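You operate a simulated robot arm through the tools that you are given. There is no shell and no other tool.

The job below is to be done with a simulated robot arm. You get a single attempt, and the scene is never put back.

## Task
Shut the wall pipe valve, lock it with the green padlock and hang the SHUT tag beside it.
Fine: push the lock bolt up; the padlock hangs under it.

The check looks at the end state, three seconds after you hand in, the way a careful person would. Anything else that was tipped, shoved, dropped, spilled or broken makes it a failure.

## Robot
A 7-joint arm with a fingered hand, fixed in place. Base frame: the origin is on the floor under the middle of its stand, x ahead of it, y to its left, z up. Lengths are in mm, angles in rad, forces in N, time in s.
With the tool pointing down near the work surface it reaches from about 520 to 920 mm from the base axis. Its first joint turns from -2.601 to 2.601 rad. Payload 3.5 kg.
Tool frame: the origin (TCP) lies between the finger pads and is the grasp point; the fingertips stand 30 mm ahead of it; z points along the fingers, y is the line along which they close. The gripper opens to 104 mm; its body begins 35 mm behind the TCP. The gripper is a hand of 4 fingers: y runs from the thumb to the fingers, the wrist lies at [-15, -110, -186] in the tool frame, and closing takes about 1.5 s.
Orientation is told as [roll, pitch, yaw] about the base's x, y, z axes, in that order, counted from this pose: with the fingers straight down and the wrist toward the robot, the tool's x, y and z point along [0, 1, 0], [1, 0, 0] and [0, 0, -1] of the base frame.

## Interface
- The arm moves only by the tool jog_arm. Its argument "rows" is a list of rows, each an object of numbers (a shift or turn left out is 0, a gripper value left out holds the last): "x", "y", "z": the shift along the base's x, y, z in mm; "rx", "ry", "rz": the turn, a rotation vector about the base's x, y, z in rad. In form: [{"x": .., "y": .., "z": .., "rx": .., "ry": .., "rz": ..}, ...]. A call has 1 to 20 rows; each row is the pose to reach, as a shift and turn from the pose commanded when the call began. "grip" is the opening in per cent of the stroke, from 0 (shut) to 100 (fully open), set as the call begins (left out, the last holds). A row lasts 0.2 s, in which the tool goes at most 50 mm and 0.15 rad; a call with a longer step from one row to the next is refused whole, and so is a gripper value outside its range. A pose out of reach is approached as far as the arm can. The call stops where the force on the tool passes 60 N (or 10 N more than at its start, if that is more) or the arm is blocked; 0.2 s more then pass. The fingers move at their own pace (about 45 mm/s each) and stop on an object; they squeeze with about 28 N. The grip force told is the motor's: it shows also when the fingers shut on nothing. Time passes only in rows, and 0.2 s behind the last, so rows that repeat a pose let the fingers close. It gives the time, the measured TCP pose, the force on the tool (base axes), the opening and the grip force at its end, in the units of the frame above (readings bear some noise), with the torque about the TCP (base axes, N m) and any sound that the robot's microphone picked up.
- Cameras (640 x 400 px; columns grow to the right, rows downward): "scene" is fixed at [398.4, 650.6, 1455.5]; the picture's right is [-1.00, -0.08, 0.00], its down [-0.01, 0.15, -0.99] and it looks along [0.08, -0.99, -0.15] (base axes); focal length 281 px, centre (320, 200). "wrist" rides on the gripper at [61, -92, -130] in the tool frame; the picture's right is [-0.81, 0.28, -0.52], its down [-0.53, -0.71, 0.46] and it looks along [-0.24, 0.64, 0.72] (tool axes); focal length 275 px, centre (320, 200). There is no depth. A picture from a camera that has moved, and an enlarged one, comes with that camera's place and axes in the base frame and with its lens.
- snapshot(camera): a new picture of that camera. The clock stands still meanwhile.
- move_column(by): slides the trunk up (or, below 0, down) by that many mm; the arm rides with it, the base frame stays. It gives what a move gives, with no picture.
- preshape(shape): the hand has 4 fingers and takes this shape, open, in about a second: jaw (thumb against the fingers, like two jaws); tri (thumb and two fingers); tip (a fingertip pinch); poke (one finger out to press); point (the index stretched); flat (the hand flat); cup (the hand cupped); fist (a fist). The gripper value then closes the fingers along that shape, each until it touches; the sizes above hold for jaw. It gives what a move gives, with no picture.
- inspect(camera, box): a new picture of the part [left, top, right, bottom] of that camera's present view, enlarged. The clock stands still meanwhile.
- close_job(): hands the job in; it is judged then, once.

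Places have to be worked out from the pictures, the camera data and where the tool is seen. Open the gripper and draw the arm clear of the work before you hand the job in, unless the task says otherwise.

The tools are called after "Call:" as name(argument=value, ...) on one line, values as JSON. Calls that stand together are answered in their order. jog_arm: Moves the arm, as the interface text tells. Its arguments: {"type":"object","properties":{"rows":{"type":"array","items":{"type":"object","properties":{"x":{"type":"number"},"y":{"type":"number"},"z":{"type":"number"},"rx":{"type":"number"},"ry":{"type":"number"},"rz":{"type":"number"}}}},"grip":{"type":"number"}},"required":["rows"]} The other tools are called the same way: move_column (by) moves the trunk up or down; preshape (shape) gives the hand a shape; snapshot (camera) takes a picture; inspect (camera, box) takes an enlarged picture of a part of a camera's view; close_job () hands the job in.

At the start:

```text
clock: 0.0
tcp_pos: [778.0, -95.4, 1550.0]
orientation: [0.0, 0.0, 0.0]
wrist_force: [0.0, 0.1, -0.1]
wrist_torque: [0.01, -0.02, -0.02]
gripper_width: 103.5
grip_force: 0.1
shape: jaw
trunk travel left (down, up): [-675.0, 35.0]
```

scene: 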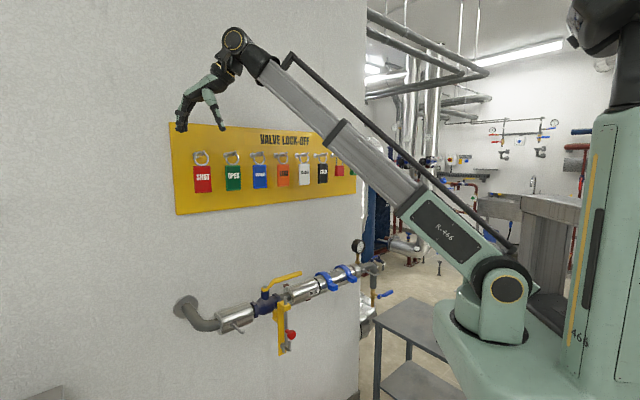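
wrist: 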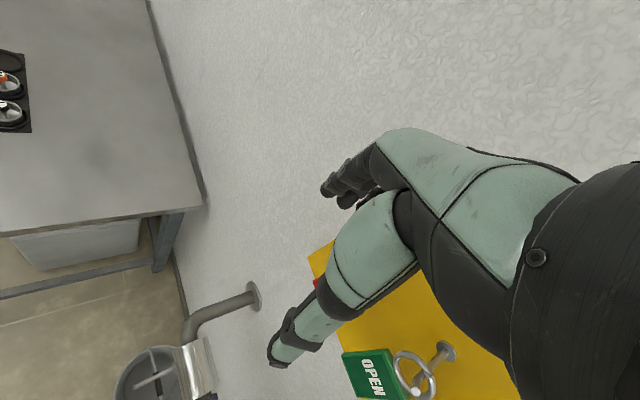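

I start by looking closer at the tag board and at the valve with enlarged pictures before moving anything.

Call:
inspect(camera="scene", box=[160, 110, 380, 230])

Call:
inspect(camera="scene", box=[160, 230, 400, 380])

Call:
inspect(camera="scene", box=[235, 260, 325, 370])

```text
2.91 times, centred on (270, 170) of scene
camera zoom: at [398.4, 650.6, 1455.5], right [-1.0, -0.08, 0.0], down [-0.01, 0.15, -0.99], along [0.08, -0.99, -0.15], focal length 817 px, centre (466, 287)
```

zoom: 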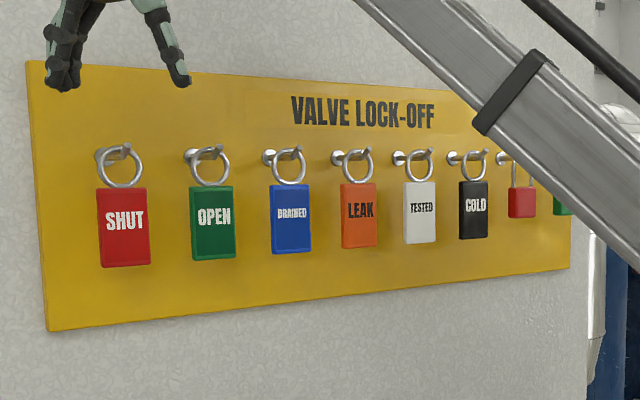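

```text
2.67 times, centred on (280, 305) of scene
camera zoom: at [398.4, 650.6, 1455.5], right [-1.0, -0.08, 0.0], down [-0.01, 0.15, -0.99], along [0.08, -0.99, -0.15], focal length 749 px, centre (427, -80)
```

zoom: 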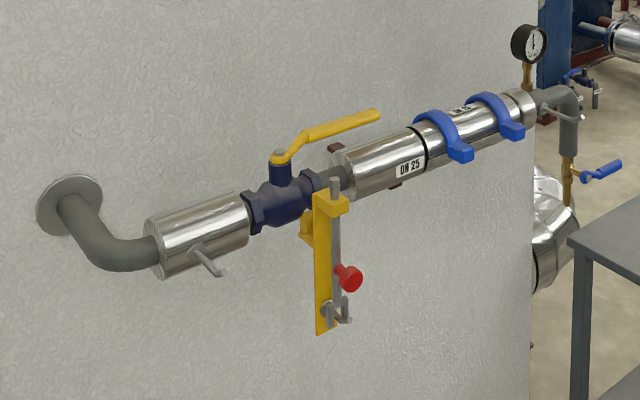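

```text
3.64 times, centred on (280, 315) of scene
camera zoom: at [398.4, 650.6, 1455.5], right [-1.0, -0.08, 0.0], down [-0.01, 0.15, -0.99], along [0.08, -0.99, -0.15], focal length 1021 px, centre (466, -218)
```

zoom: 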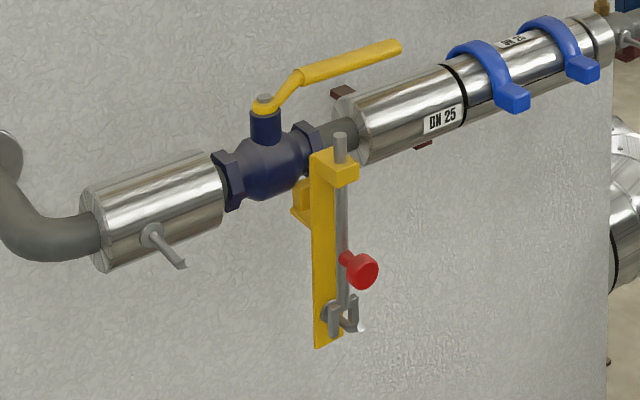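

The tag hooks lie on a wall that runs at about 45° to the x axis, about 770 mm from the base; OPEN's hook is near (801, -300, 1464). I draw the hand back from the wall and turn it to face it for better views.

Call:
jog_arm(rows=[{"x": -25, "y": 25, "rz": -0.13}, {"x": -50, "y": 50, "rz": -0.26}, {"x": -75, "y": 75, "rz": -0.39}, {"x": -100, "y": 100, "rz": -0.52}, {"x": -120, "y": 120, "rz": -0.65}, {"x": -140, "y": 140, "rz": -0.78}])

```text
clock: 1.4
tcp_pos: [638.9, 45.3, 1548.9]
orientation: [0.001, -0.003, -0.781]
wrist_force: [0.4, -0.2, 0.9]
wrist_torque: [-0.02, 0.0, -0.02]
gripper_width: 103.5
grip_force: 0.0
shape: jaw
trunk travel left (down, up): [-675.0, 35.0]
```

The arm moved freely; now both views.

Call:
snapshot(camera="scene")

Call:
snapshot(camera="wrist")

```text
taken
```

scene: 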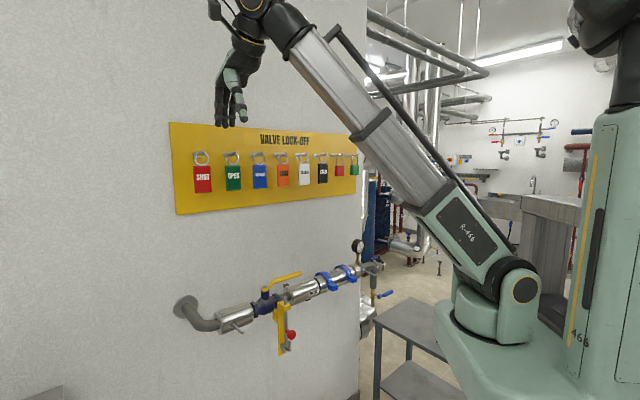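

```text
taken
camera wrist: at [616.2, 153.0, 1681.2], right [-0.38, -0.77, 0.52], down [-0.88, 0.12, -0.46], along [0.29, -0.63, -0.72], focal length 275 px, centre (320, 200)
```

wrist: 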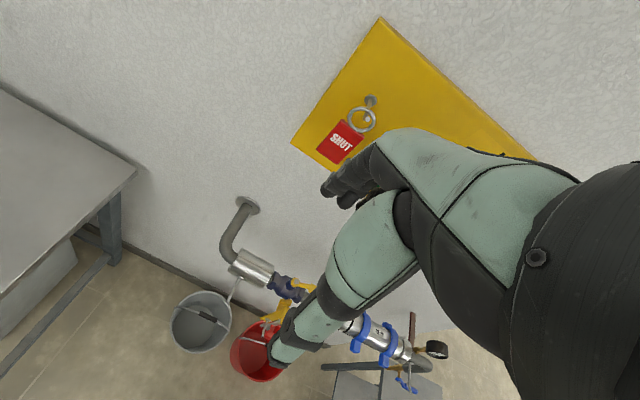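

The board is now mostly unobstructed; I zoom in on the padlocks and the lock.

Call:
inspect(camera="scene", box=[290, 135, 370, 200])

Call:
inspect(camera="scene", box=[180, 140, 260, 205])

Call:
inspect(camera="scene", box=[255, 290, 315, 360])

Call:
inspect(camera="wrist", box=[160, 190, 360, 390])

```text
6.15 times, centred on (330, 168) of scene
camera zoom: at [398.4, 650.6, 1455.5], right [-1.0, -0.08, 0.0], down [-0.01, 0.15, -0.99], along [0.08, -0.99, -0.15], focal length 1728 px, centre (258, 400)
```

zoom: 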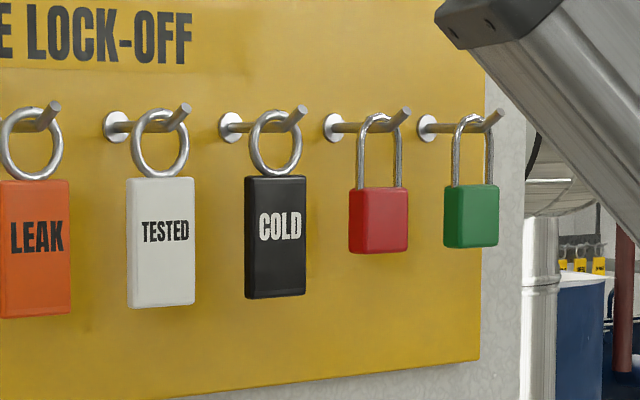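

```text
6.15 times, centred on (220, 172) of scene
camera zoom: at [398.4, 650.6, 1455.5], right [-1.0, -0.08, 0.0], down [-0.01, 0.15, -0.99], along [0.08, -0.99, -0.15], focal length 1728 px, centre (935, 369)
```

zoom: 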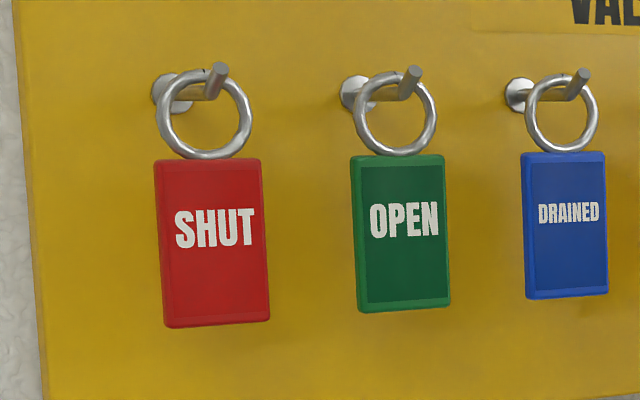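

```text
5.71 times, centred on (285, 325) of scene
camera zoom: at [398.4, 650.6, 1455.5], right [-1.0, -0.08, 0.0], down [-0.01, 0.15, -0.99], along [0.08, -0.99, -0.15], focal length 1605 px, centre (520, -514)
```

zoom: 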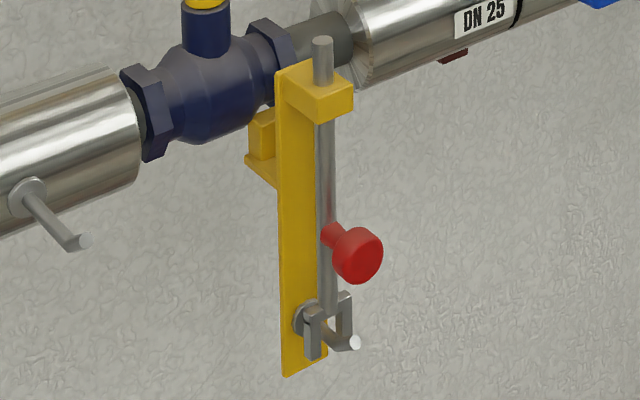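

```text
2.00 times, centred on (260, 290) of wrist
camera zoom: at [616.2, 153.0, 1681.2], right [-0.38, -0.77, 0.52], down [-0.88, 0.12, -0.46], along [0.29, -0.63, -0.72], focal length 551 px, centre (440, 20)
```

zoom: 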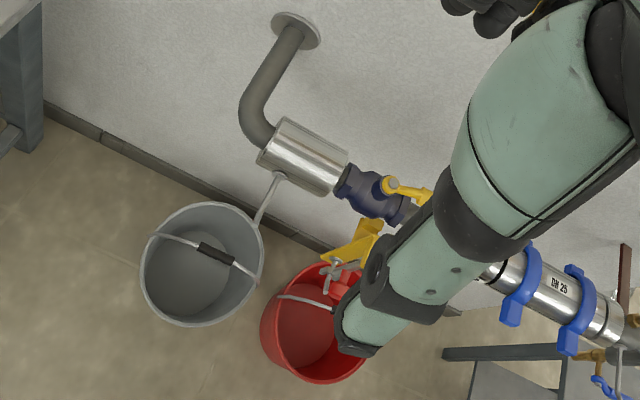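

The wall plane fits D = 0.707(x−y) ≈ 780 at the board, with the hooks 100 mm apart and SHUT's hook base at about (872, −231, 1464). The valve stem is near (663, −238, 1010). I lower the trunk part way to view the valve closely.

Call:
move_column(by=-200)

Call:
snapshot(camera="scene")

Call:
snapshot(camera="wrist")

```text
clock: 3.6
tcp_pos: [638.9, 45.3, 1349.5]
orientation: [0.001, 0.001, -0.781]
wrist_force: [-0.3, 0.8, 0.5]
wrist_torque: [0.01, 0.01, -0.01]
gripper_width: 103.7
grip_force: 0.1
shape: jaw
trunk travel left (down, up): [-475.0, 235.0]
```

```text
taken
```

scene: 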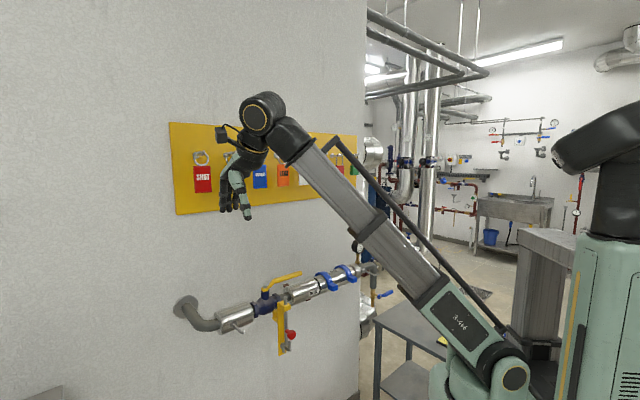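

```text
taken
camera wrist: at [616.5, 152.4, 1481.1], right [-0.37, -0.77, 0.52], down [-0.88, 0.12, -0.46], along [0.29, -0.63, -0.72], focal length 275 px, centre (320, 200)
```

wrist: 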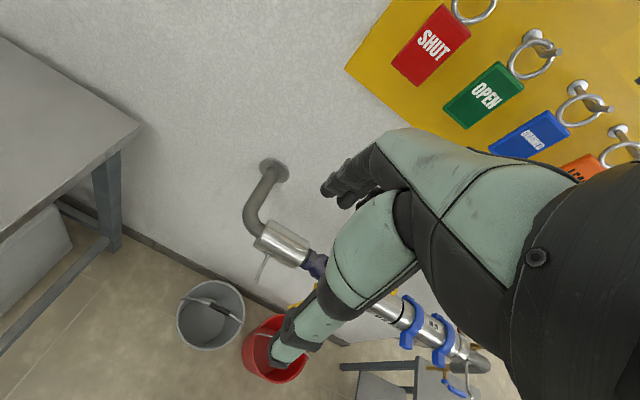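

The trunk lowers freely. I look closely at the hooks from this angle to learn their shape and how far the tags hang off the board.

Call:
inspect(camera="wrist", box=[380, 0, 640, 170])

Call:
inspect(camera="scene", box=[205, 140, 275, 230])

```text
2.35 times, centred on (510, 85) of wrist
camera zoom: at [616.5, 152.4, 1481.1], right [-0.37, -0.77, 0.52], down [-0.88, 0.12, -0.46], along [0.29, -0.63, -0.72], focal length 648 px, centre (-127, 471)
```

zoom: 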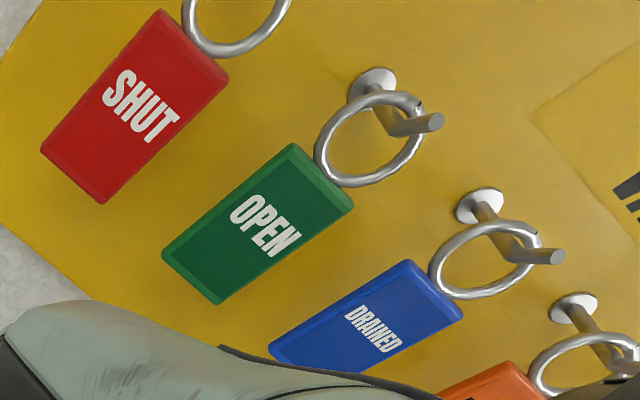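

```text
4.44 times, centred on (240, 185) of scene
camera zoom: at [398.4, 650.6, 1455.5], right [-1.0, -0.08, 0.0], down [-0.01, 0.15, -0.99], along [0.08, -0.99, -0.15], focal length 1248 px, centre (676, 267)
```

zoom: 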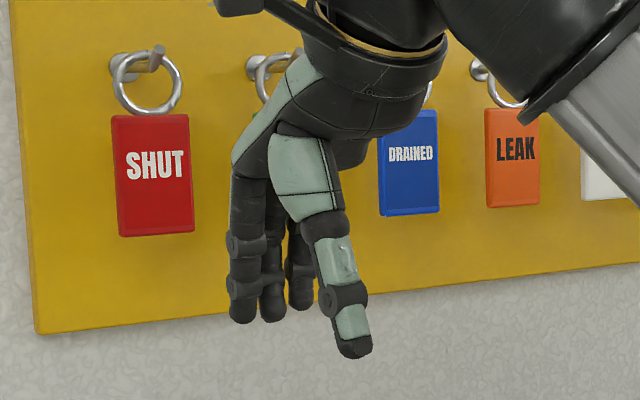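

Each hook runs about 50 mm straight out, then its tip tilts up by about 12 mm and ends about 80 mm off the board; the tags hang around D≈725. Now I lower further and slide right along the wall to see the valve unobstructed.

Call:
move_column(by=-150)

Call:
jog_arm(rows=[{"x": -30, "y": -30}, {"x": -60, "y": -60}, {"x": -90, "y": -90}, {"x": -120, "y": -120}])

Call:
snapshot(camera="wrist")

Call:
snapshot(camera="scene")

```text
clock: 5.3
tcp_pos: [638.7, 44.0, 1200.7]
orientation: [0.0, 0.001, -0.779]
wrist_force: [-0.6, -0.6, -0.6]
wrist_torque: [-0.02, 0.02, 0.0]
gripper_width: 103.8
grip_force: 0.1
shape: jaw
trunk travel left (down, up): [-325.0, 385.0]
```

```text
clock: 6.3
tcp_pos: [579.4, -76.0, 1144.4]
orientation: [-0.001, 0.001, -0.779]
wrist_force: [-0.1, -0.1, -0.2]
wrist_torque: [0.01, 0.03, -0.02]
gripper_width: 103.7
grip_force: 0.0
shape: jaw
out of reach, approached as far as the arm can: row 1, 2, 3, 4
trunk travel left (down, up): [-325.0, 385.0]
```

```text
taken
camera wrist: at [556.9, 32.2, 1274.8], right [-0.37, -0.77, 0.52], down [-0.88, 0.12, -0.46], along [0.29, -0.63, -0.72], focal length 275 px, centre (320, 200)
```

wrist: 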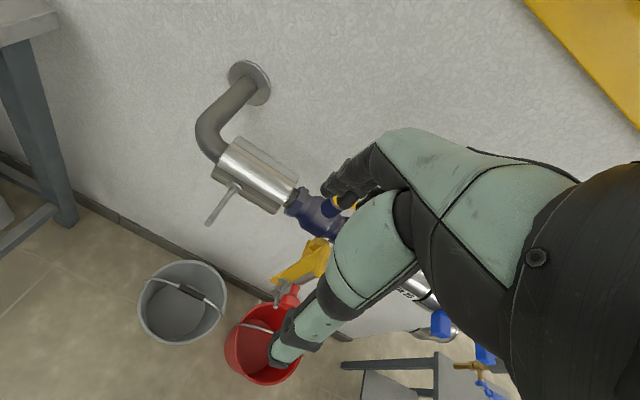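

```text
taken
```

scene: 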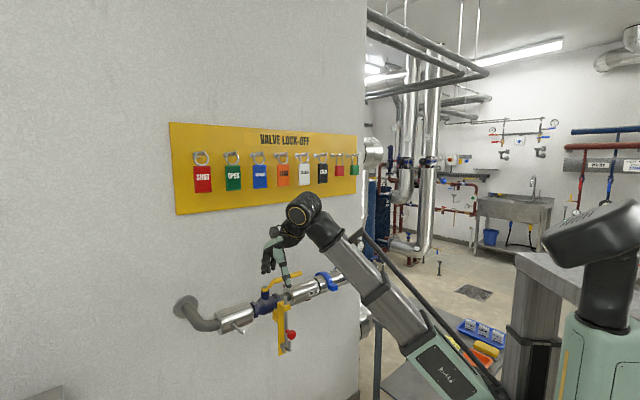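

The arm can't fold any closer at this trunk height. I raise the hand, then lower the trunk so that the wrist gets room, and move right along the wall.

Call:
jog_arm(rows=[{"z": 40}, {"z": 80}, {"z": 120}, {"z": 160}, {"z": 200}])

Call:
move_column(by=-200)

Call:
jog_arm(rows=[{"x": -30, "y": -30, "z": 20}, {"x": -60, "y": -60, "z": 40}, {"x": -90, "y": -90, "z": 60}, {"x": -120, "y": -120, "z": 80}])

Call:
snapshot(camera="wrist")

Call:
snapshot(camera="scene")

```text
clock: 7.5
tcp_pos: [677.1, -71.2, 1253.3]
orientation: [-0.002, -0.001, -0.78]
wrist_force: [-0.8, -0.2, 0.6]
wrist_torque: [0.03, 0.0, -0.01]
gripper_width: 104.0
grip_force: 0.1
shape: jaw
out of reach, approached as far as the arm can: row 1, 2, 3, 4, 5
trunk travel left (down, up): [-325.0, 385.0]
```

```text
clock: 9.7
tcp_pos: [677.5, -71.7, 1053.3]
orientation: [0.0, 0.002, -0.78]
wrist_force: [0.5, -0.4, 0.5]
wrist_torque: [0.02, 0.0, 0.0]
gripper_width: 103.5
grip_force: 0.0
shape: jaw
trunk travel left (down, up): [-125.0, 585.0]
```

```text
clock: 10.7
tcp_pos: [653.1, -206.2, 1047.1]
orientation: [-0.001, 0.0, -0.779]
wrist_force: [0.0, -0.7, -0.5]
wrist_torque: [-0.05, 0.04, -0.01]
gripper_width: 103.6
grip_force: 0.0
shape: jaw
out of reach, approached as far as the arm can: row 1, 2, 3, 4
trunk travel left (down, up): [-125.0, 585.0]
```

```text
taken
camera wrist: at [631.2, -98.4, 1178.1], right [-0.37, -0.77, 0.52], down [-0.88, 0.12, -0.45], along [0.29, -0.63, -0.72], focal length 275 px, centre (320, 200)
```

wrist: 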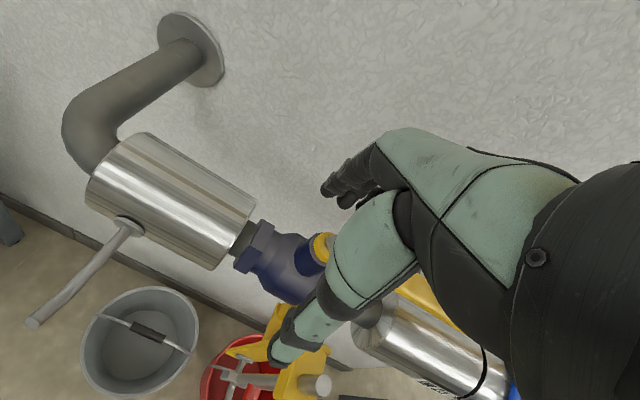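

```text
taken
```

scene: 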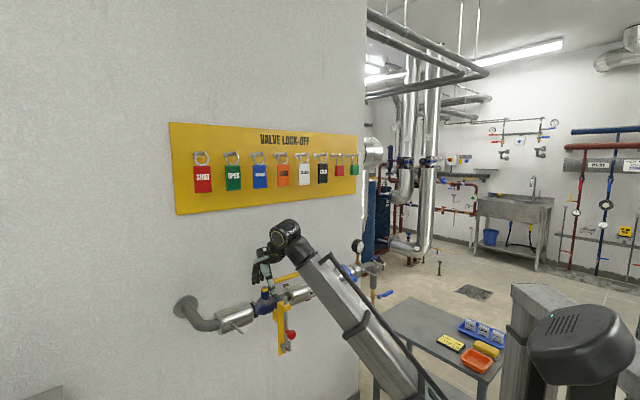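

The out-of-reach drift brought the hand close to the valve, with no contact (forces about 0). The limit looks like arm elevation, so the trunk should be high and the hand low; I raise the trunk and then back away from the wall.

Call:
move_column(by=150)

Call:
jog_arm(rows=[{"x": 0, "y": 40}, {"x": 0, "y": 80}, {"x": 0, "y": 120}])

Call:
move_column(by=300)

```text
clock: 12.4
tcp_pos: [652.6, -207.0, 1198.1]
orientation: [0.0, -0.002, -0.779]
wrist_force: [-0.5, 0.1, 0.3]
wrist_torque: [-0.03, 0.01, 0.0]
gripper_width: 103.6
grip_force: 0.1
shape: jaw
trunk travel left (down, up): [-275.0, 435.0]
```

```text
clock: 13.2
tcp_pos: [659.7, -89.0, 1185.0]
orientation: [-0.002, -0.001, -0.784]
wrist_force: [0.6, 0.1, 0.5]
wrist_torque: [-0.01, 0.02, -0.03]
gripper_width: 103.6
grip_force: 0.0
shape: jaw
out of reach, approached as far as the arm can: row 1, 2, 3
trunk travel left (down, up): [-275.0, 435.0]
```

```text
clock: 16.2
tcp_pos: [658.9, -89.8, 1484.0]
orientation: [-0.001, 0.0, -0.779]
wrist_force: [-0.1, -1.2, 1.0]
wrist_torque: [0.0, 0.05, -0.02]
gripper_width: 103.3
grip_force: 0.0
shape: jaw
trunk travel left (down, up): [-575.0, 135.0]
```

Now I lower the hand by the arm and move it right along the wall.

Call:
jog_arm(rows=[{"z": -40}, {"z": -80}, {"z": -120}, {"z": -160}, {"z": -200}, {"x": -30, "y": -30, "z": -220}, {"x": -60, "y": -60, "z": -220}, {"x": -90, "y": -90, "z": -220}, {"x": -120, "y": -120, "z": -220}])

Call:
snapshot(camera="wrist")

Call:
snapshot(camera="scene")

```text
clock: 18.2
tcp_pos: [539.3, -210.2, 1263.5]
orientation: [-0.002, 0.002, -0.78]
wrist_force: [-0.1, 0.1, 0.3]
wrist_torque: [-0.03, 0.02, -0.03]
gripper_width: 103.7
grip_force: 0.1
shape: jaw
trunk travel left (down, up): [-575.0, 135.0]
```

```text
taken
camera wrist: at [517.6, -102.0, 1395.7], right [-0.37, -0.77, 0.52], down [-0.88, 0.12, -0.45], along [0.29, -0.63, -0.72], focal length 275 px, centre (320, 200)
```

wrist: 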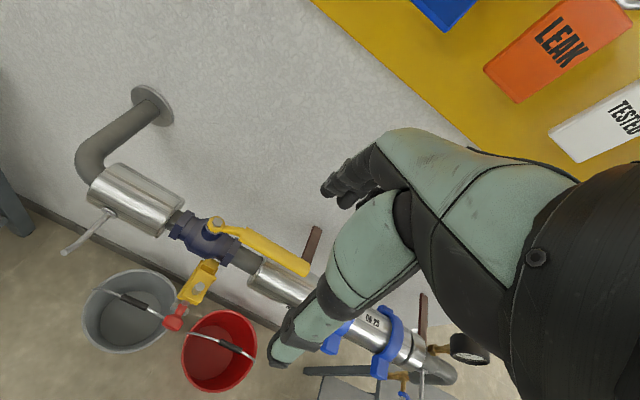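

```text
taken
```

scene: 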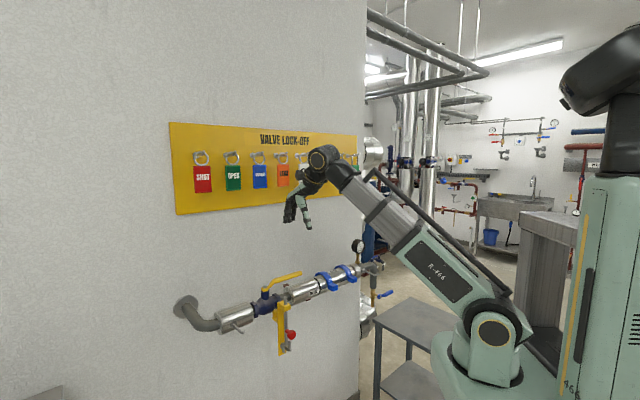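

The arm moves freely now and the valve is well in view; I zoom on it from both cameras.

Call:
inspect(camera="wrist", box=[150, 200, 320, 340])

Call:
inspect(camera="wrist", box=[60, 150, 220, 260])

Call:
inspect(camera="scene", box=[210, 260, 310, 330])

Call:
inspect(camera="scene", box=[265, 295, 305, 360])

```text
2.86 times, centred on (235, 270) of wrist
camera zoom: at [517.6, -102.0, 1395.7], right [-0.37, -0.77, 0.52], down [-0.88, 0.12, -0.45], along [0.29, -0.63, -0.72], focal length 786 px, centre (563, 0)
```

zoom: 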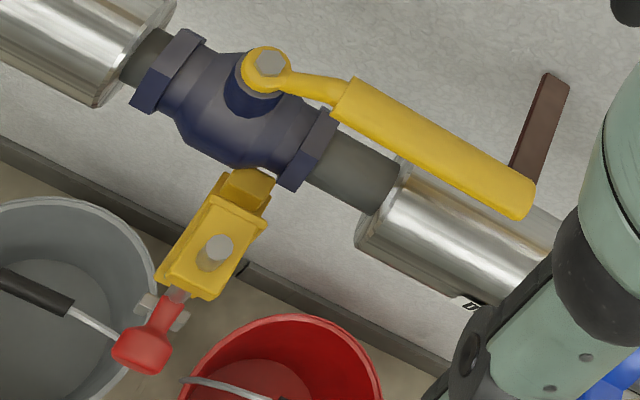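

```text
3.64 times, centred on (140, 205) of wrist
camera zoom: at [517.6, -102.0, 1395.7], right [-0.37, -0.77, 0.52], down [-0.88, 0.12, -0.45], along [0.29, -0.63, -0.72], focal length 1001 px, centre (974, 182)
```

zoom: 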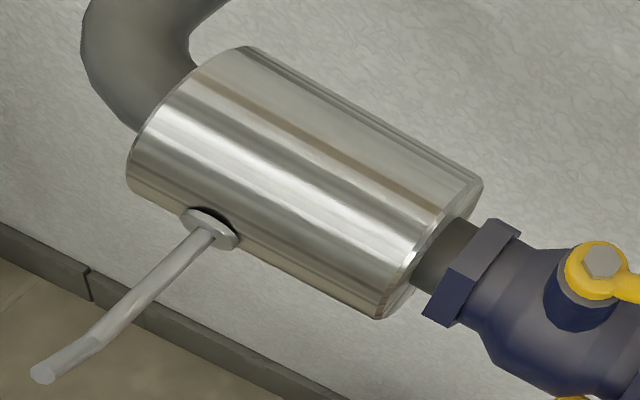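

```text
5.71 times, centred on (260, 295) of scene
camera zoom: at [398.4, 650.6, 1455.5], right [-1.0, -0.08, 0.0], down [-0.01, 0.15, -0.99], along [0.08, -0.99, -0.15], focal length 1605 px, centre (663, -343)
```

zoom: 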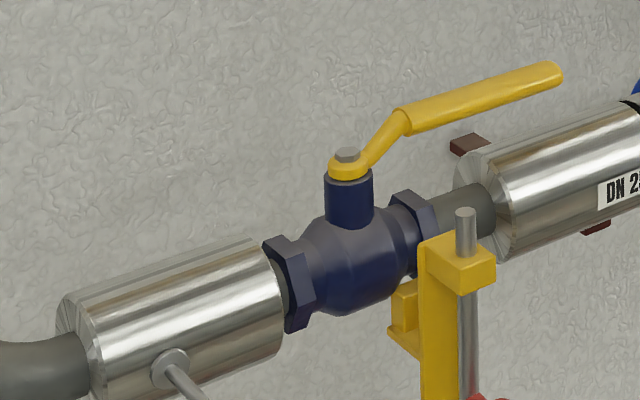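

```text
6.15 times, centred on (285, 328) of scene
camera zoom: at [398.4, 650.6, 1455.5], right [-1.0, -0.08, 0.0], down [-0.01, 0.15, -0.99], along [0.08, -0.99, -0.15], focal length 1728 px, centre (535, -585)
```

zoom: 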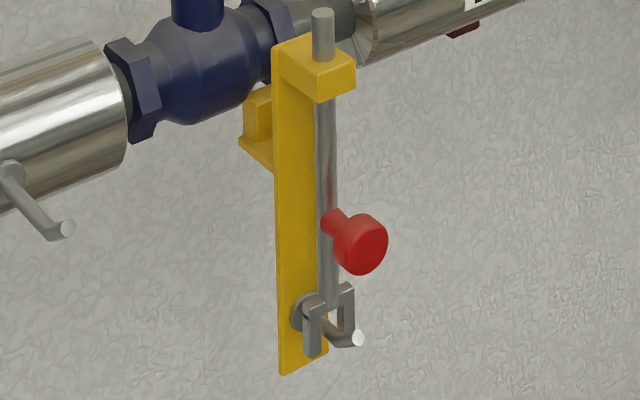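

Stereo gives these places, using D for depth toward the wall, L for left along it, and z for height:

| Part | D | L | z | Note |
|---|---|---|---|---|
| Stem | 627 | 303 | – | handle ends 150 mm to its right, z≈1031 |
| Bolt | 542 | 277 | top 1009 | – |
| Red knob | ~510 | 276 | 893 | – |
| Lock peg | 514–566 | 277 | ~825 | – |
| Tag peg | 517–587 | 432 | 957 | – |

I'll sweep the lever with one finger pointing down, so I first check what the poke shape looks like.

Call:
preshape(shape="poke")

Call:
snapshot(camera="wrist")

Call:
inspect(camera="scene", box=[260, 130, 360, 250])

```text
clock: 19.1
tcp_pos: [540.6, -210.9, 1264.5]
orientation: [-0.002, 0.002, -0.78]
wrist_force: [0.9, 0.5, 0.1]
wrist_torque: [-0.02, -0.02, -0.01]
gripper_width: 0.3
grip_force: 0.1
shape: poke
trunk travel left (down, up): [-575.0, 135.0]
```

```text
taken
camera wrist: at [518.4, -101.4, 1395.8], right [-0.37, -0.77, 0.52], down [-0.88, 0.12, -0.45], along [0.29, -0.63, -0.72], focal length 275 px, centre (320, 200)
```

wrist: 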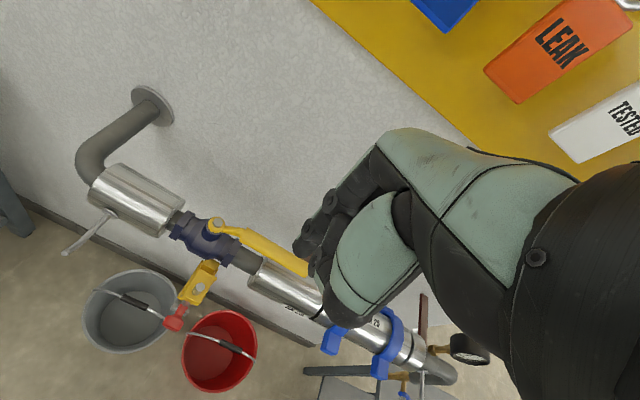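

```text
3.33 times, centred on (310, 190) of scene
camera zoom: at [398.4, 650.6, 1455.5], right [-1.0, -0.08, 0.0], down [-0.01, 0.15, -0.99], along [0.08, -0.99, -0.15], focal length 936 px, centre (353, 233)
```

zoom: 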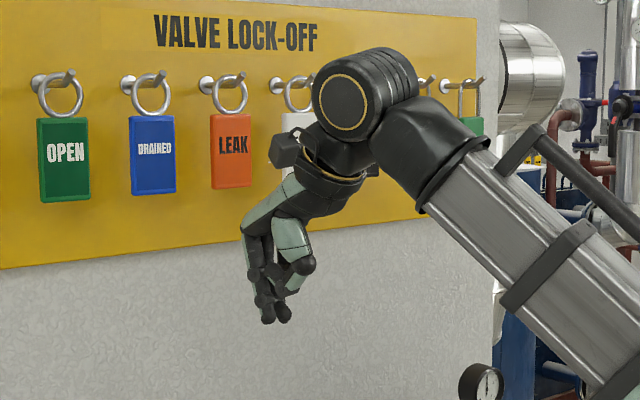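

I zoom in on the hand to locate the extended finger's tip.

Call:
inspect(camera="scene", box=[325, 180, 365, 235])

Call:
inspect(camera="scene", box=[275, 180, 315, 235])

Call:
inspect(camera="wrist", box=[260, 130, 420, 350])

```text
7.27 times, centred on (345, 208) of scene
camera zoom: at [398.4, 650.6, 1455.5], right [-1.0, -0.08, 0.0], down [-0.01, 0.15, -0.99], along [0.08, -0.99, -0.15], focal length 2043 px, centre (138, 146)
```

zoom: 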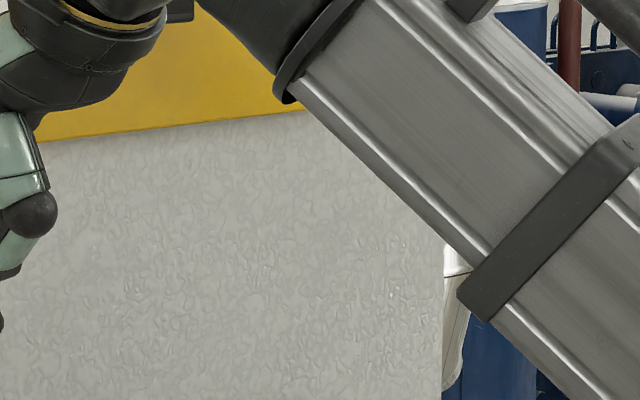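

```text
7.27 times, centred on (295, 208) of scene
camera zoom: at [398.4, 650.6, 1455.5], right [-1.0, -0.08, 0.0], down [-0.01, 0.15, -0.99], along [0.08, -0.99, -0.15], focal length 2043 px, centre (502, 146)
```

zoom: 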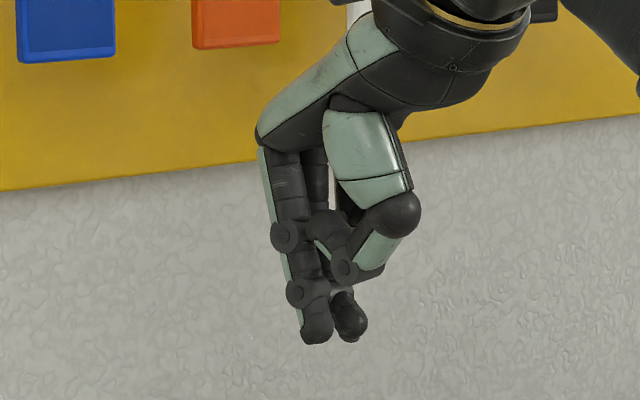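

```text
1.82 times, centred on (340, 240) of wrist
camera zoom: at [518.4, -101.4, 1395.8], right [-0.37, -0.77, 0.52], down [-0.88, 0.12, -0.45], along [0.29, -0.63, -0.72], focal length 500 px, centre (284, 127)
```

zoom: 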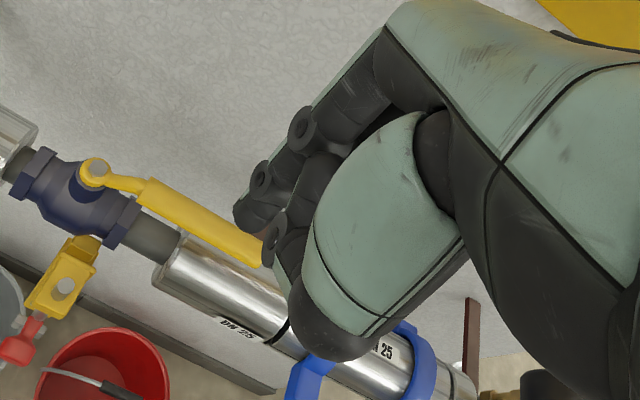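

In poke, two fingertips seem to reach down. I try the point shape for comparison.

Call:
preshape(shape="point")

Call:
inspect(camera="scene", box=[270, 175, 320, 240])

Call:
inspect(camera="wrist", box=[220, 130, 420, 350])

```text
clock: 20.0
tcp_pos: [540.3, -208.9, 1265.0]
orientation: [-0.003, 0.0, -0.781]
wrist_force: [0.6, 0.3, 0.2]
wrist_torque: [-0.01, 0.0, 0.0]
gripper_width: 0.0
grip_force: 0.0
shape: point
trunk travel left (down, up): [-575.0, 135.0]
```

```text
6.15 times, centred on (295, 208) of scene
camera zoom: at [398.4, 650.6, 1455.5], right [-1.0, -0.08, 0.0], down [-0.01, 0.15, -0.99], along [0.08, -0.99, -0.15], focal length 1728 px, centre (474, 154)
```

zoom: 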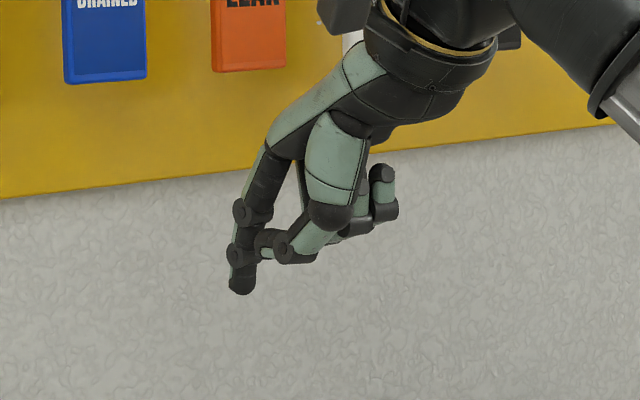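

```text
1.82 times, centred on (320, 240) of wrist
camera zoom: at [518.4, -101.4, 1395.8], right [-0.37, -0.77, 0.52], down [-0.88, 0.12, -0.45], along [0.29, -0.63, -0.72], focal length 500 px, centre (320, 127)
```

zoom: 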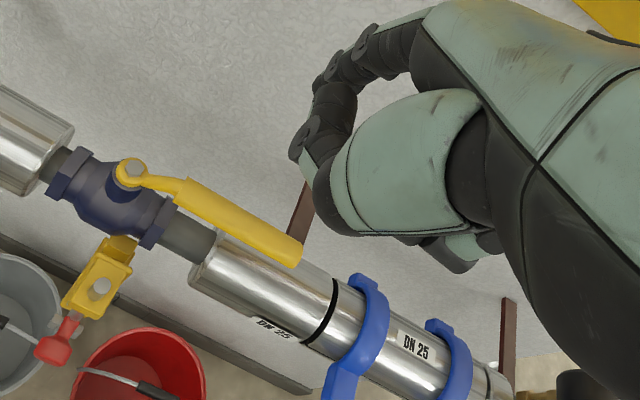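

Point leaves the index slanted and offset, so it's less predictable. I go back to jaw and close it to use the shut fingers as a compact pusher, then look at it.

Call:
preshape(shape="jaw")

Call:
inspect(camera="scene", box=[270, 175, 320, 240])

Call:
jog_arm(rows=[{"z": 0}, {"z": 0}, {"z": 0}, {"z": 0}, {"z": 0}, {"z": 0}, {"z": 0}, {"z": 0}], grip=0)

Call:
inspect(camera="scene", box=[270, 175, 320, 240])

Call:
inspect(camera="wrist", box=[200, 100, 420, 350])

```text
clock: 20.9
tcp_pos: [540.3, -208.4, 1263.5]
orientation: [0.0, -0.001, -0.782]
wrist_force: [-0.5, -0.6, 0.6]
wrist_torque: [-0.02, -0.01, -0.01]
gripper_width: 103.6
grip_force: 0.0
shape: jaw
trunk travel left (down, up): [-575.0, 135.0]
```

```text
6.15 times, centred on (295, 208) of scene
camera zoom: at [398.4, 650.6, 1455.5], right [-1.0, -0.08, 0.0], down [-0.01, 0.15, -0.99], along [0.08, -0.99, -0.15], focal length 1728 px, centre (474, 154)
```

zoom: 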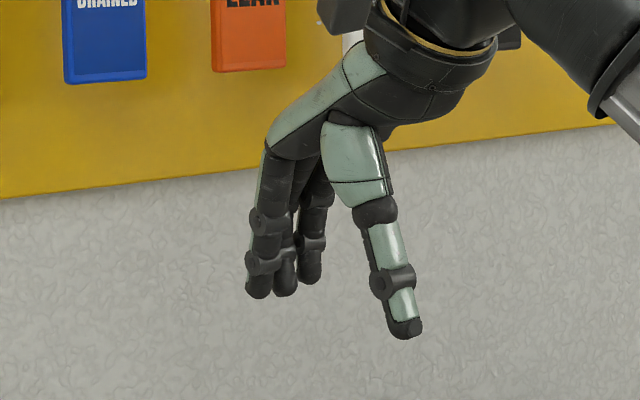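

```text
clock: 22.7
tcp_pos: [540.3, -210.6, 1263.6]
orientation: [-0.001, 0.0, -0.779]
wrist_force: [0.1, -0.6, 1.4]
wrist_torque: [-0.02, 0.01, 0.0]
gripper_width: 0.2
grip_force: 27.8
shape: jaw
trunk travel left (down, up): [-575.0, 135.0]
```

```text
6.15 times, centred on (295, 208) of scene
camera zoom: at [398.4, 650.6, 1455.5], right [-1.0, -0.08, 0.0], down [-0.01, 0.15, -0.99], along [0.08, -0.99, -0.15], focal length 1728 px, centre (474, 154)
```

zoom: 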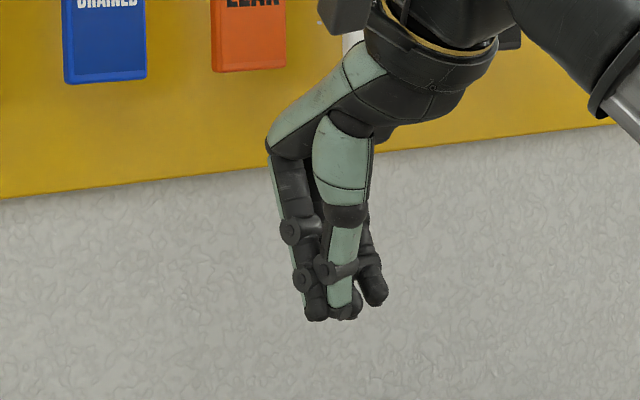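

```text
1.60 times, centred on (310, 225) of wrist
camera zoom: at [518.2, -101.6, 1395.8], right [-0.37, -0.77, 0.52], down [-0.88, 0.12, -0.45], along [0.29, -0.63, -0.72], focal length 440 px, centre (336, 160)
```

zoom: 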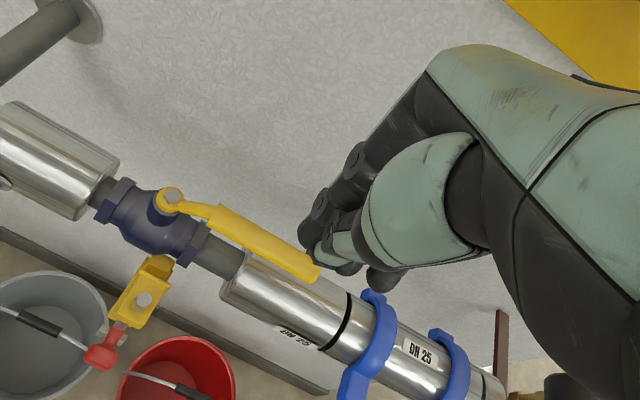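

The closed fingers form a bundle about ±18 mm around the TCP, reaching about 27 mm beyond it. I lower to z≈1150 away from the board, then move in behind the lever, over its wall side at D≈671, L≈183.

Call:
jog_arm(rows=[{"z": -40}, {"z": -80}, {"z": -114}, {"x": 16, "y": -34, "z": -114}, {"x": 32, "y": -68, "z": -114}, {"x": 48, "y": -102, "z": -114}, {"x": 64, "y": -135, "z": -114}])

Call:
snapshot(camera="wrist")

Call:
inspect(camera="scene", box=[220, 210, 340, 330])

```text
clock: 24.3
tcp_pos: [604.5, -342.4, 1150.8]
orientation: [-0.002, 0.0, -0.78]
wrist_force: [0.1, -0.5, 0.3]
wrist_torque: [0.0, 0.02, 0.01]
gripper_width: 0.0
grip_force: 28.1
shape: jaw
trunk travel left (down, up): [-575.0, 135.0]
```

```text
taken
camera wrist: at [582.7, -234.0, 1282.4], right [-0.37, -0.77, 0.52], down [-0.88, 0.12, -0.45], along [0.29, -0.63, -0.72], focal length 275 px, centre (320, 200)
```

wrist: 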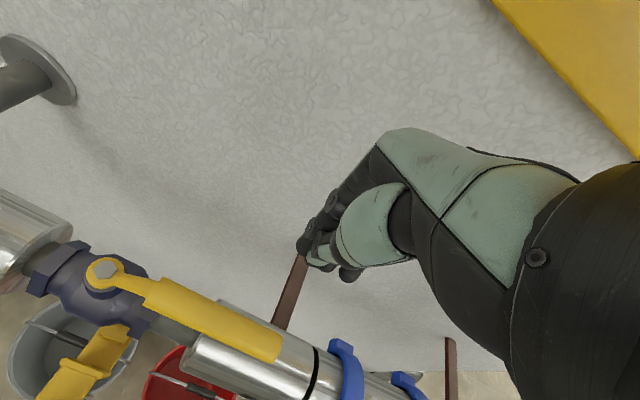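

```text
3.33 times, centred on (280, 270) of scene
camera zoom: at [398.4, 650.6, 1455.5], right [-1.0, -0.08, 0.0], down [-0.01, 0.15, -0.99], along [0.08, -0.99, -0.15], focal length 936 px, centre (453, -33)
```

zoom: 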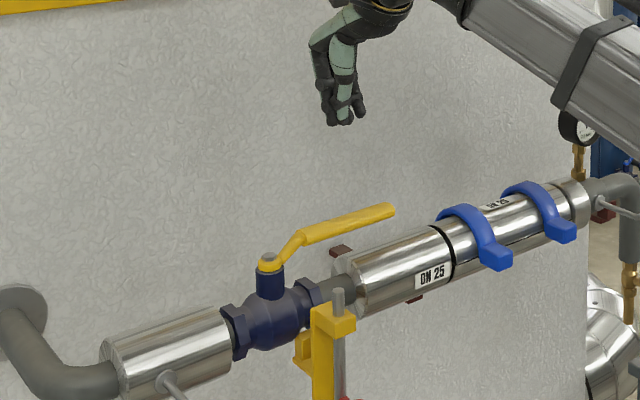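

The new view confirms the lever end at (553, −336) and the stem at (657, −229). The bundle sits on the wall side of the lever; I lower it to lever height (TCP z≈1041).

Call:
jog_arm(rows=[{"z": -30}, {"z": -60}, {"z": -90}, {"z": -110}])

Call:
snapshot(camera="wrist")

Call:
inspect(camera="scene", box=[230, 240, 330, 330])

```text
clock: 25.3
tcp_pos: [604.6, -342.6, 1040.7]
orientation: [-0.003, 0.0, -0.782]
wrist_force: [-0.3, 0.0, 0.5]
wrist_torque: [0.03, 0.01, 0.03]
gripper_width: 0.1
grip_force: 27.7
shape: jaw
trunk travel left (down, up): [-575.0, 135.0]
```

```text
taken
camera wrist: at [582.5, -234.7, 1170.3], right [-0.37, -0.77, 0.52], down [-0.88, 0.12, -0.45], along [0.29, -0.63, -0.72], focal length 275 px, centre (320, 200)
```

wrist: 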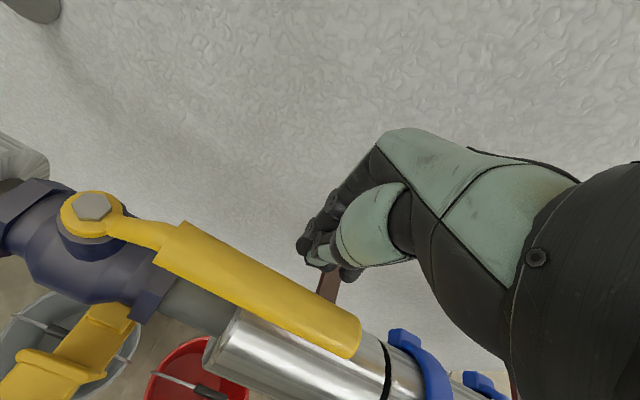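

```text
4.44 times, centred on (280, 285) of scene
camera zoom: at [398.4, 650.6, 1455.5], right [-1.0, -0.08, 0.0], down [-0.01, 0.15, -0.99], along [0.08, -0.99, -0.15], focal length 1248 px, centre (498, -178)
```

zoom: 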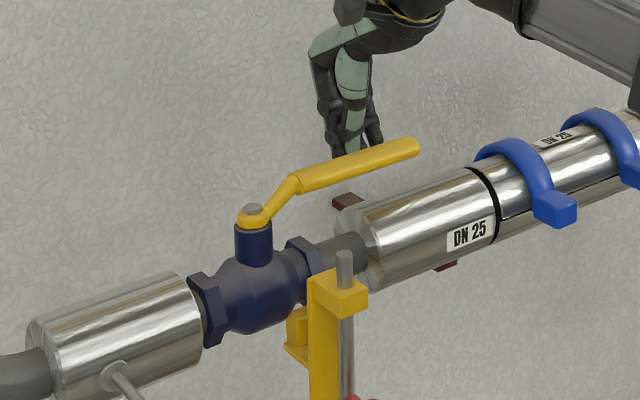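

The bundle stands behind the lever with clearance and its tips are at lever height. I sweep the lever outward along an arc about the stem, first to about 45°.

Call:
jog_arm(rows=[{"x": -11, "y": 8}, {"x": -18, "y": 13}, {"x": -24, "y": 18}, {"x": -30, "y": 23}, {"x": -36, "y": 28}, {"x": -41, "y": 34}, {"x": -46, "y": 41}, {"x": -51, "y": 47}, {"x": -55, "y": 54}, {"x": -59, "y": 61}, {"x": -62, "y": 69}, {"x": -65, "y": 77}, {"x": -67, "y": 84}])

Call:
snapshot(camera="wrist")

Call:
inspect(camera="scene", box=[230, 240, 330, 330])

```text
clock: 28.1
tcp_pos: [536.9, -260.7, 1040.3]
orientation: [-0.003, 0.003, -0.779]
wrist_force: [2.2, -4.2, 2.7]
wrist_torque: [0.03, 0.02, -0.01]
gripper_width: 0.0
grip_force: 28.1
shape: jaw
trunk travel left (down, up): [-575.0, 135.0]
```

```text
taken
camera wrist: at [515.2, -152.4, 1171.3], right [-0.37, -0.77, 0.52], down [-0.88, 0.12, -0.45], along [0.28, -0.63, -0.73], focal length 275 px, centre (320, 200)
```

wrist: 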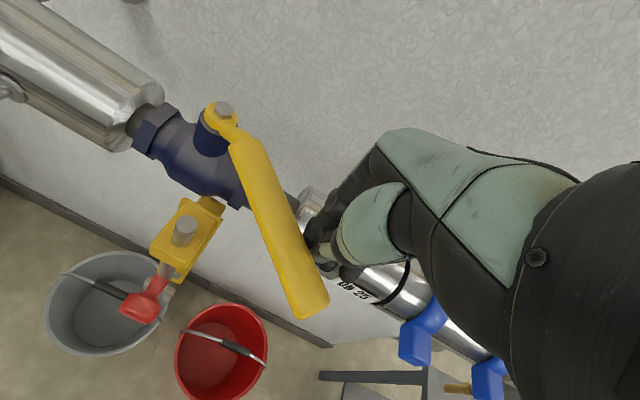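

```text
4.44 times, centred on (280, 285) of scene
camera zoom: at [398.4, 650.6, 1455.5], right [-1.0, -0.08, 0.0], down [-0.01, 0.15, -0.99], along [0.08, -0.99, -0.15], focal length 1248 px, centre (498, -178)
```

zoom: 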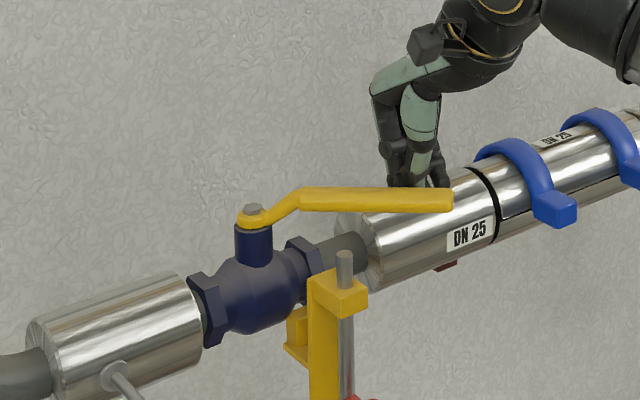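

The lever turns smoothly with about 5 N and is now at roughly 42°. I continue the arc to about 90°.

Call:
jog_arm(rows=[{"x": -1, "y": 8}, {"x": -3, "y": 16}, {"x": -3, "y": 24}, {"x": -3, "y": 32}, {"x": -3, "y": 40}, {"x": -2, "y": 48}, {"x": 0, "y": 56}, {"x": 2, "y": 64}, {"x": 4, "y": 72}, {"x": 7, "y": 79}, {"x": 11, "y": 87}, {"x": 15, "y": 94}])

Call:
snapshot(camera="wrist")

Call:
inspect(camera="scene", box=[230, 240, 330, 330])

```text
clock: 30.7
tcp_pos: [552.3, -166.1, 1039.6]
orientation: [0.001, 0.001, -0.779]
wrist_force: [-1.2, -6.7, 0.1]
wrist_torque: [-0.07, 0.01, -0.09]
gripper_width: 0.0
grip_force: 28.1
shape: jaw
trunk travel left (down, up): [-575.0, 135.0]
```

```text
taken
camera wrist: at [530.4, -58.3, 1171.8], right [-0.37, -0.77, 0.52], down [-0.88, 0.12, -0.45], along [0.29, -0.63, -0.73], focal length 275 px, centre (320, 200)
```

wrist: 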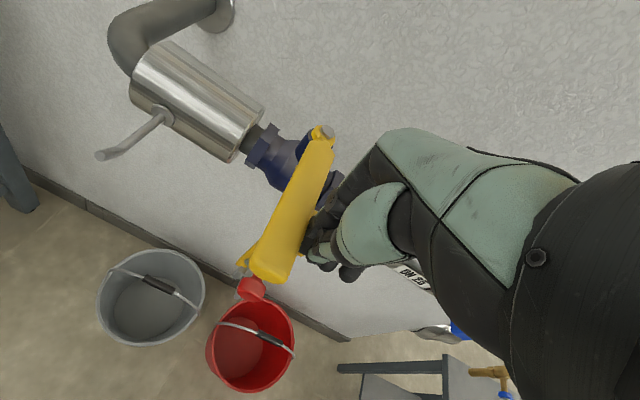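

```text
4.44 times, centred on (280, 285) of scene
camera zoom: at [398.4, 650.6, 1455.5], right [-1.0, -0.08, 0.0], down [-0.01, 0.15, -0.99], along [0.08, -0.99, -0.15], focal length 1248 px, centre (498, -178)
```

zoom: 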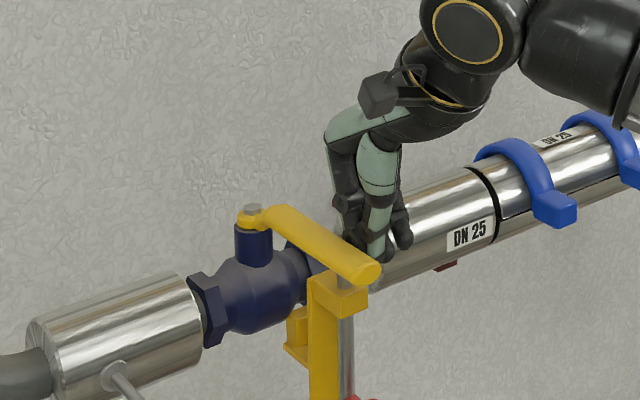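

The lever's end now computes to D≈474, L≈304, which is about 90°. I push a little further to feel for the valve's end stop.

Call:
jog_arm(rows=[{"x": 2, "y": 2}, {"x": 4, "y": 4}, {"x": 6, "y": 6}])

Call:
inspect(camera="scene", box=[230, 240, 330, 330])

```text
clock: 31.5
tcp_pos: [555.6, -163.2, 1040.5]
orientation: [-0.003, 0.001, -0.783]
wrist_force: [-18.2, -22.3, -2.5]
wrist_torque: [-0.12, 0.16, -0.23]
gripper_width: 0.2
grip_force: 27.7
shape: jaw
trunk travel left (down, up): [-575.0, 135.0]
```

```text
4.44 times, centred on (280, 285) of scene
camera zoom: at [398.4, 650.6, 1455.5], right [-1.0, -0.08, 0.0], down [-0.01, 0.15, -0.99], along [0.08, -0.99, -0.15], focal length 1248 px, centre (498, -178)
```

zoom: 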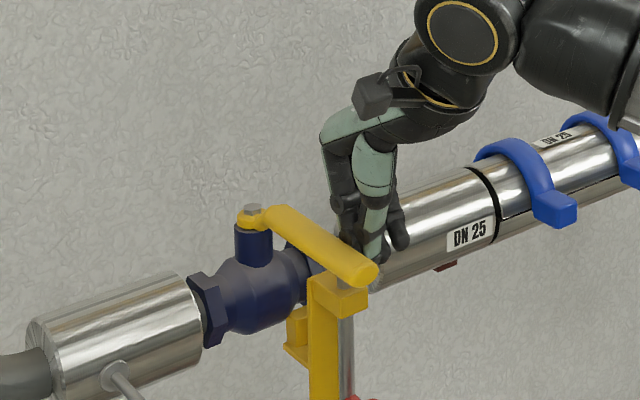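

The force rose to about 29 N, so the end stop is reached and the valve is shut. I back the bundle off to the right, lift it and draw it out from the wall.

Call:
jog_arm(rows=[{"x": -15, "y": -15}, {"x": -35, "y": -35}, {"x": -35, "y": -35, "z": 40}, {"x": -35, "y": -35, "z": 80}, {"x": -35, "y": -35, "z": 120}, {"x": -60, "y": -5, "z": 130}, {"x": -85, "y": 25, "z": 130}, {"x": -60, "y": 55, "z": 130}])

Call:
snapshot(camera="wrist")

Call:
inspect(camera="scene", box=[220, 240, 340, 360])

```text
clock: 33.3
tcp_pos: [498.2, -104.4, 1170.9]
orientation: [-0.001, 0.002, -0.781]
wrist_force: [-0.7, 0.2, 0.1]
wrist_torque: [0.0, -0.03, -0.01]
gripper_width: 0.0
grip_force: 27.6
shape: jaw
trunk travel left (down, up): [-575.0, 135.0]
```

```text
taken
camera wrist: at [477.6, 4.5, 1302.1], right [-0.37, -0.77, 0.52], down [-0.88, 0.12, -0.45], along [0.28, -0.63, -0.72], focal length 275 px, centre (320, 200)
```

wrist: 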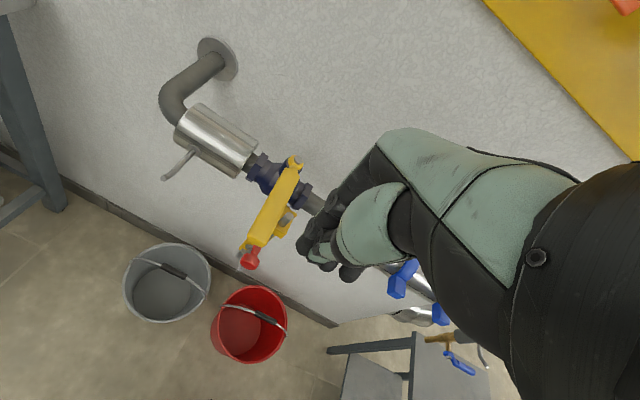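

```text
3.33 times, centred on (280, 300) of scene
camera zoom: at [398.4, 650.6, 1455.5], right [-1.0, -0.08, 0.0], down [-0.01, 0.15, -0.99], along [0.08, -0.99, -0.15], focal length 936 px, centre (453, -133)
```

zoom: 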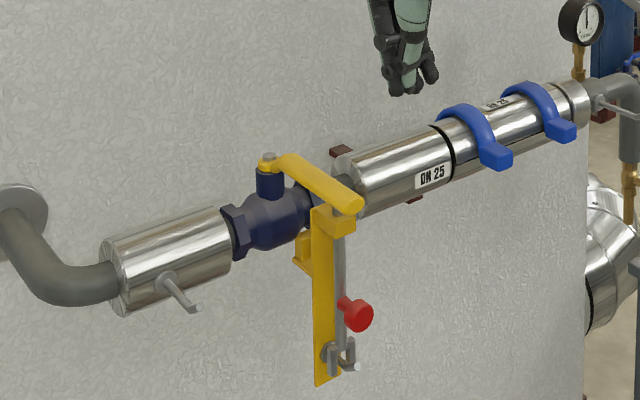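

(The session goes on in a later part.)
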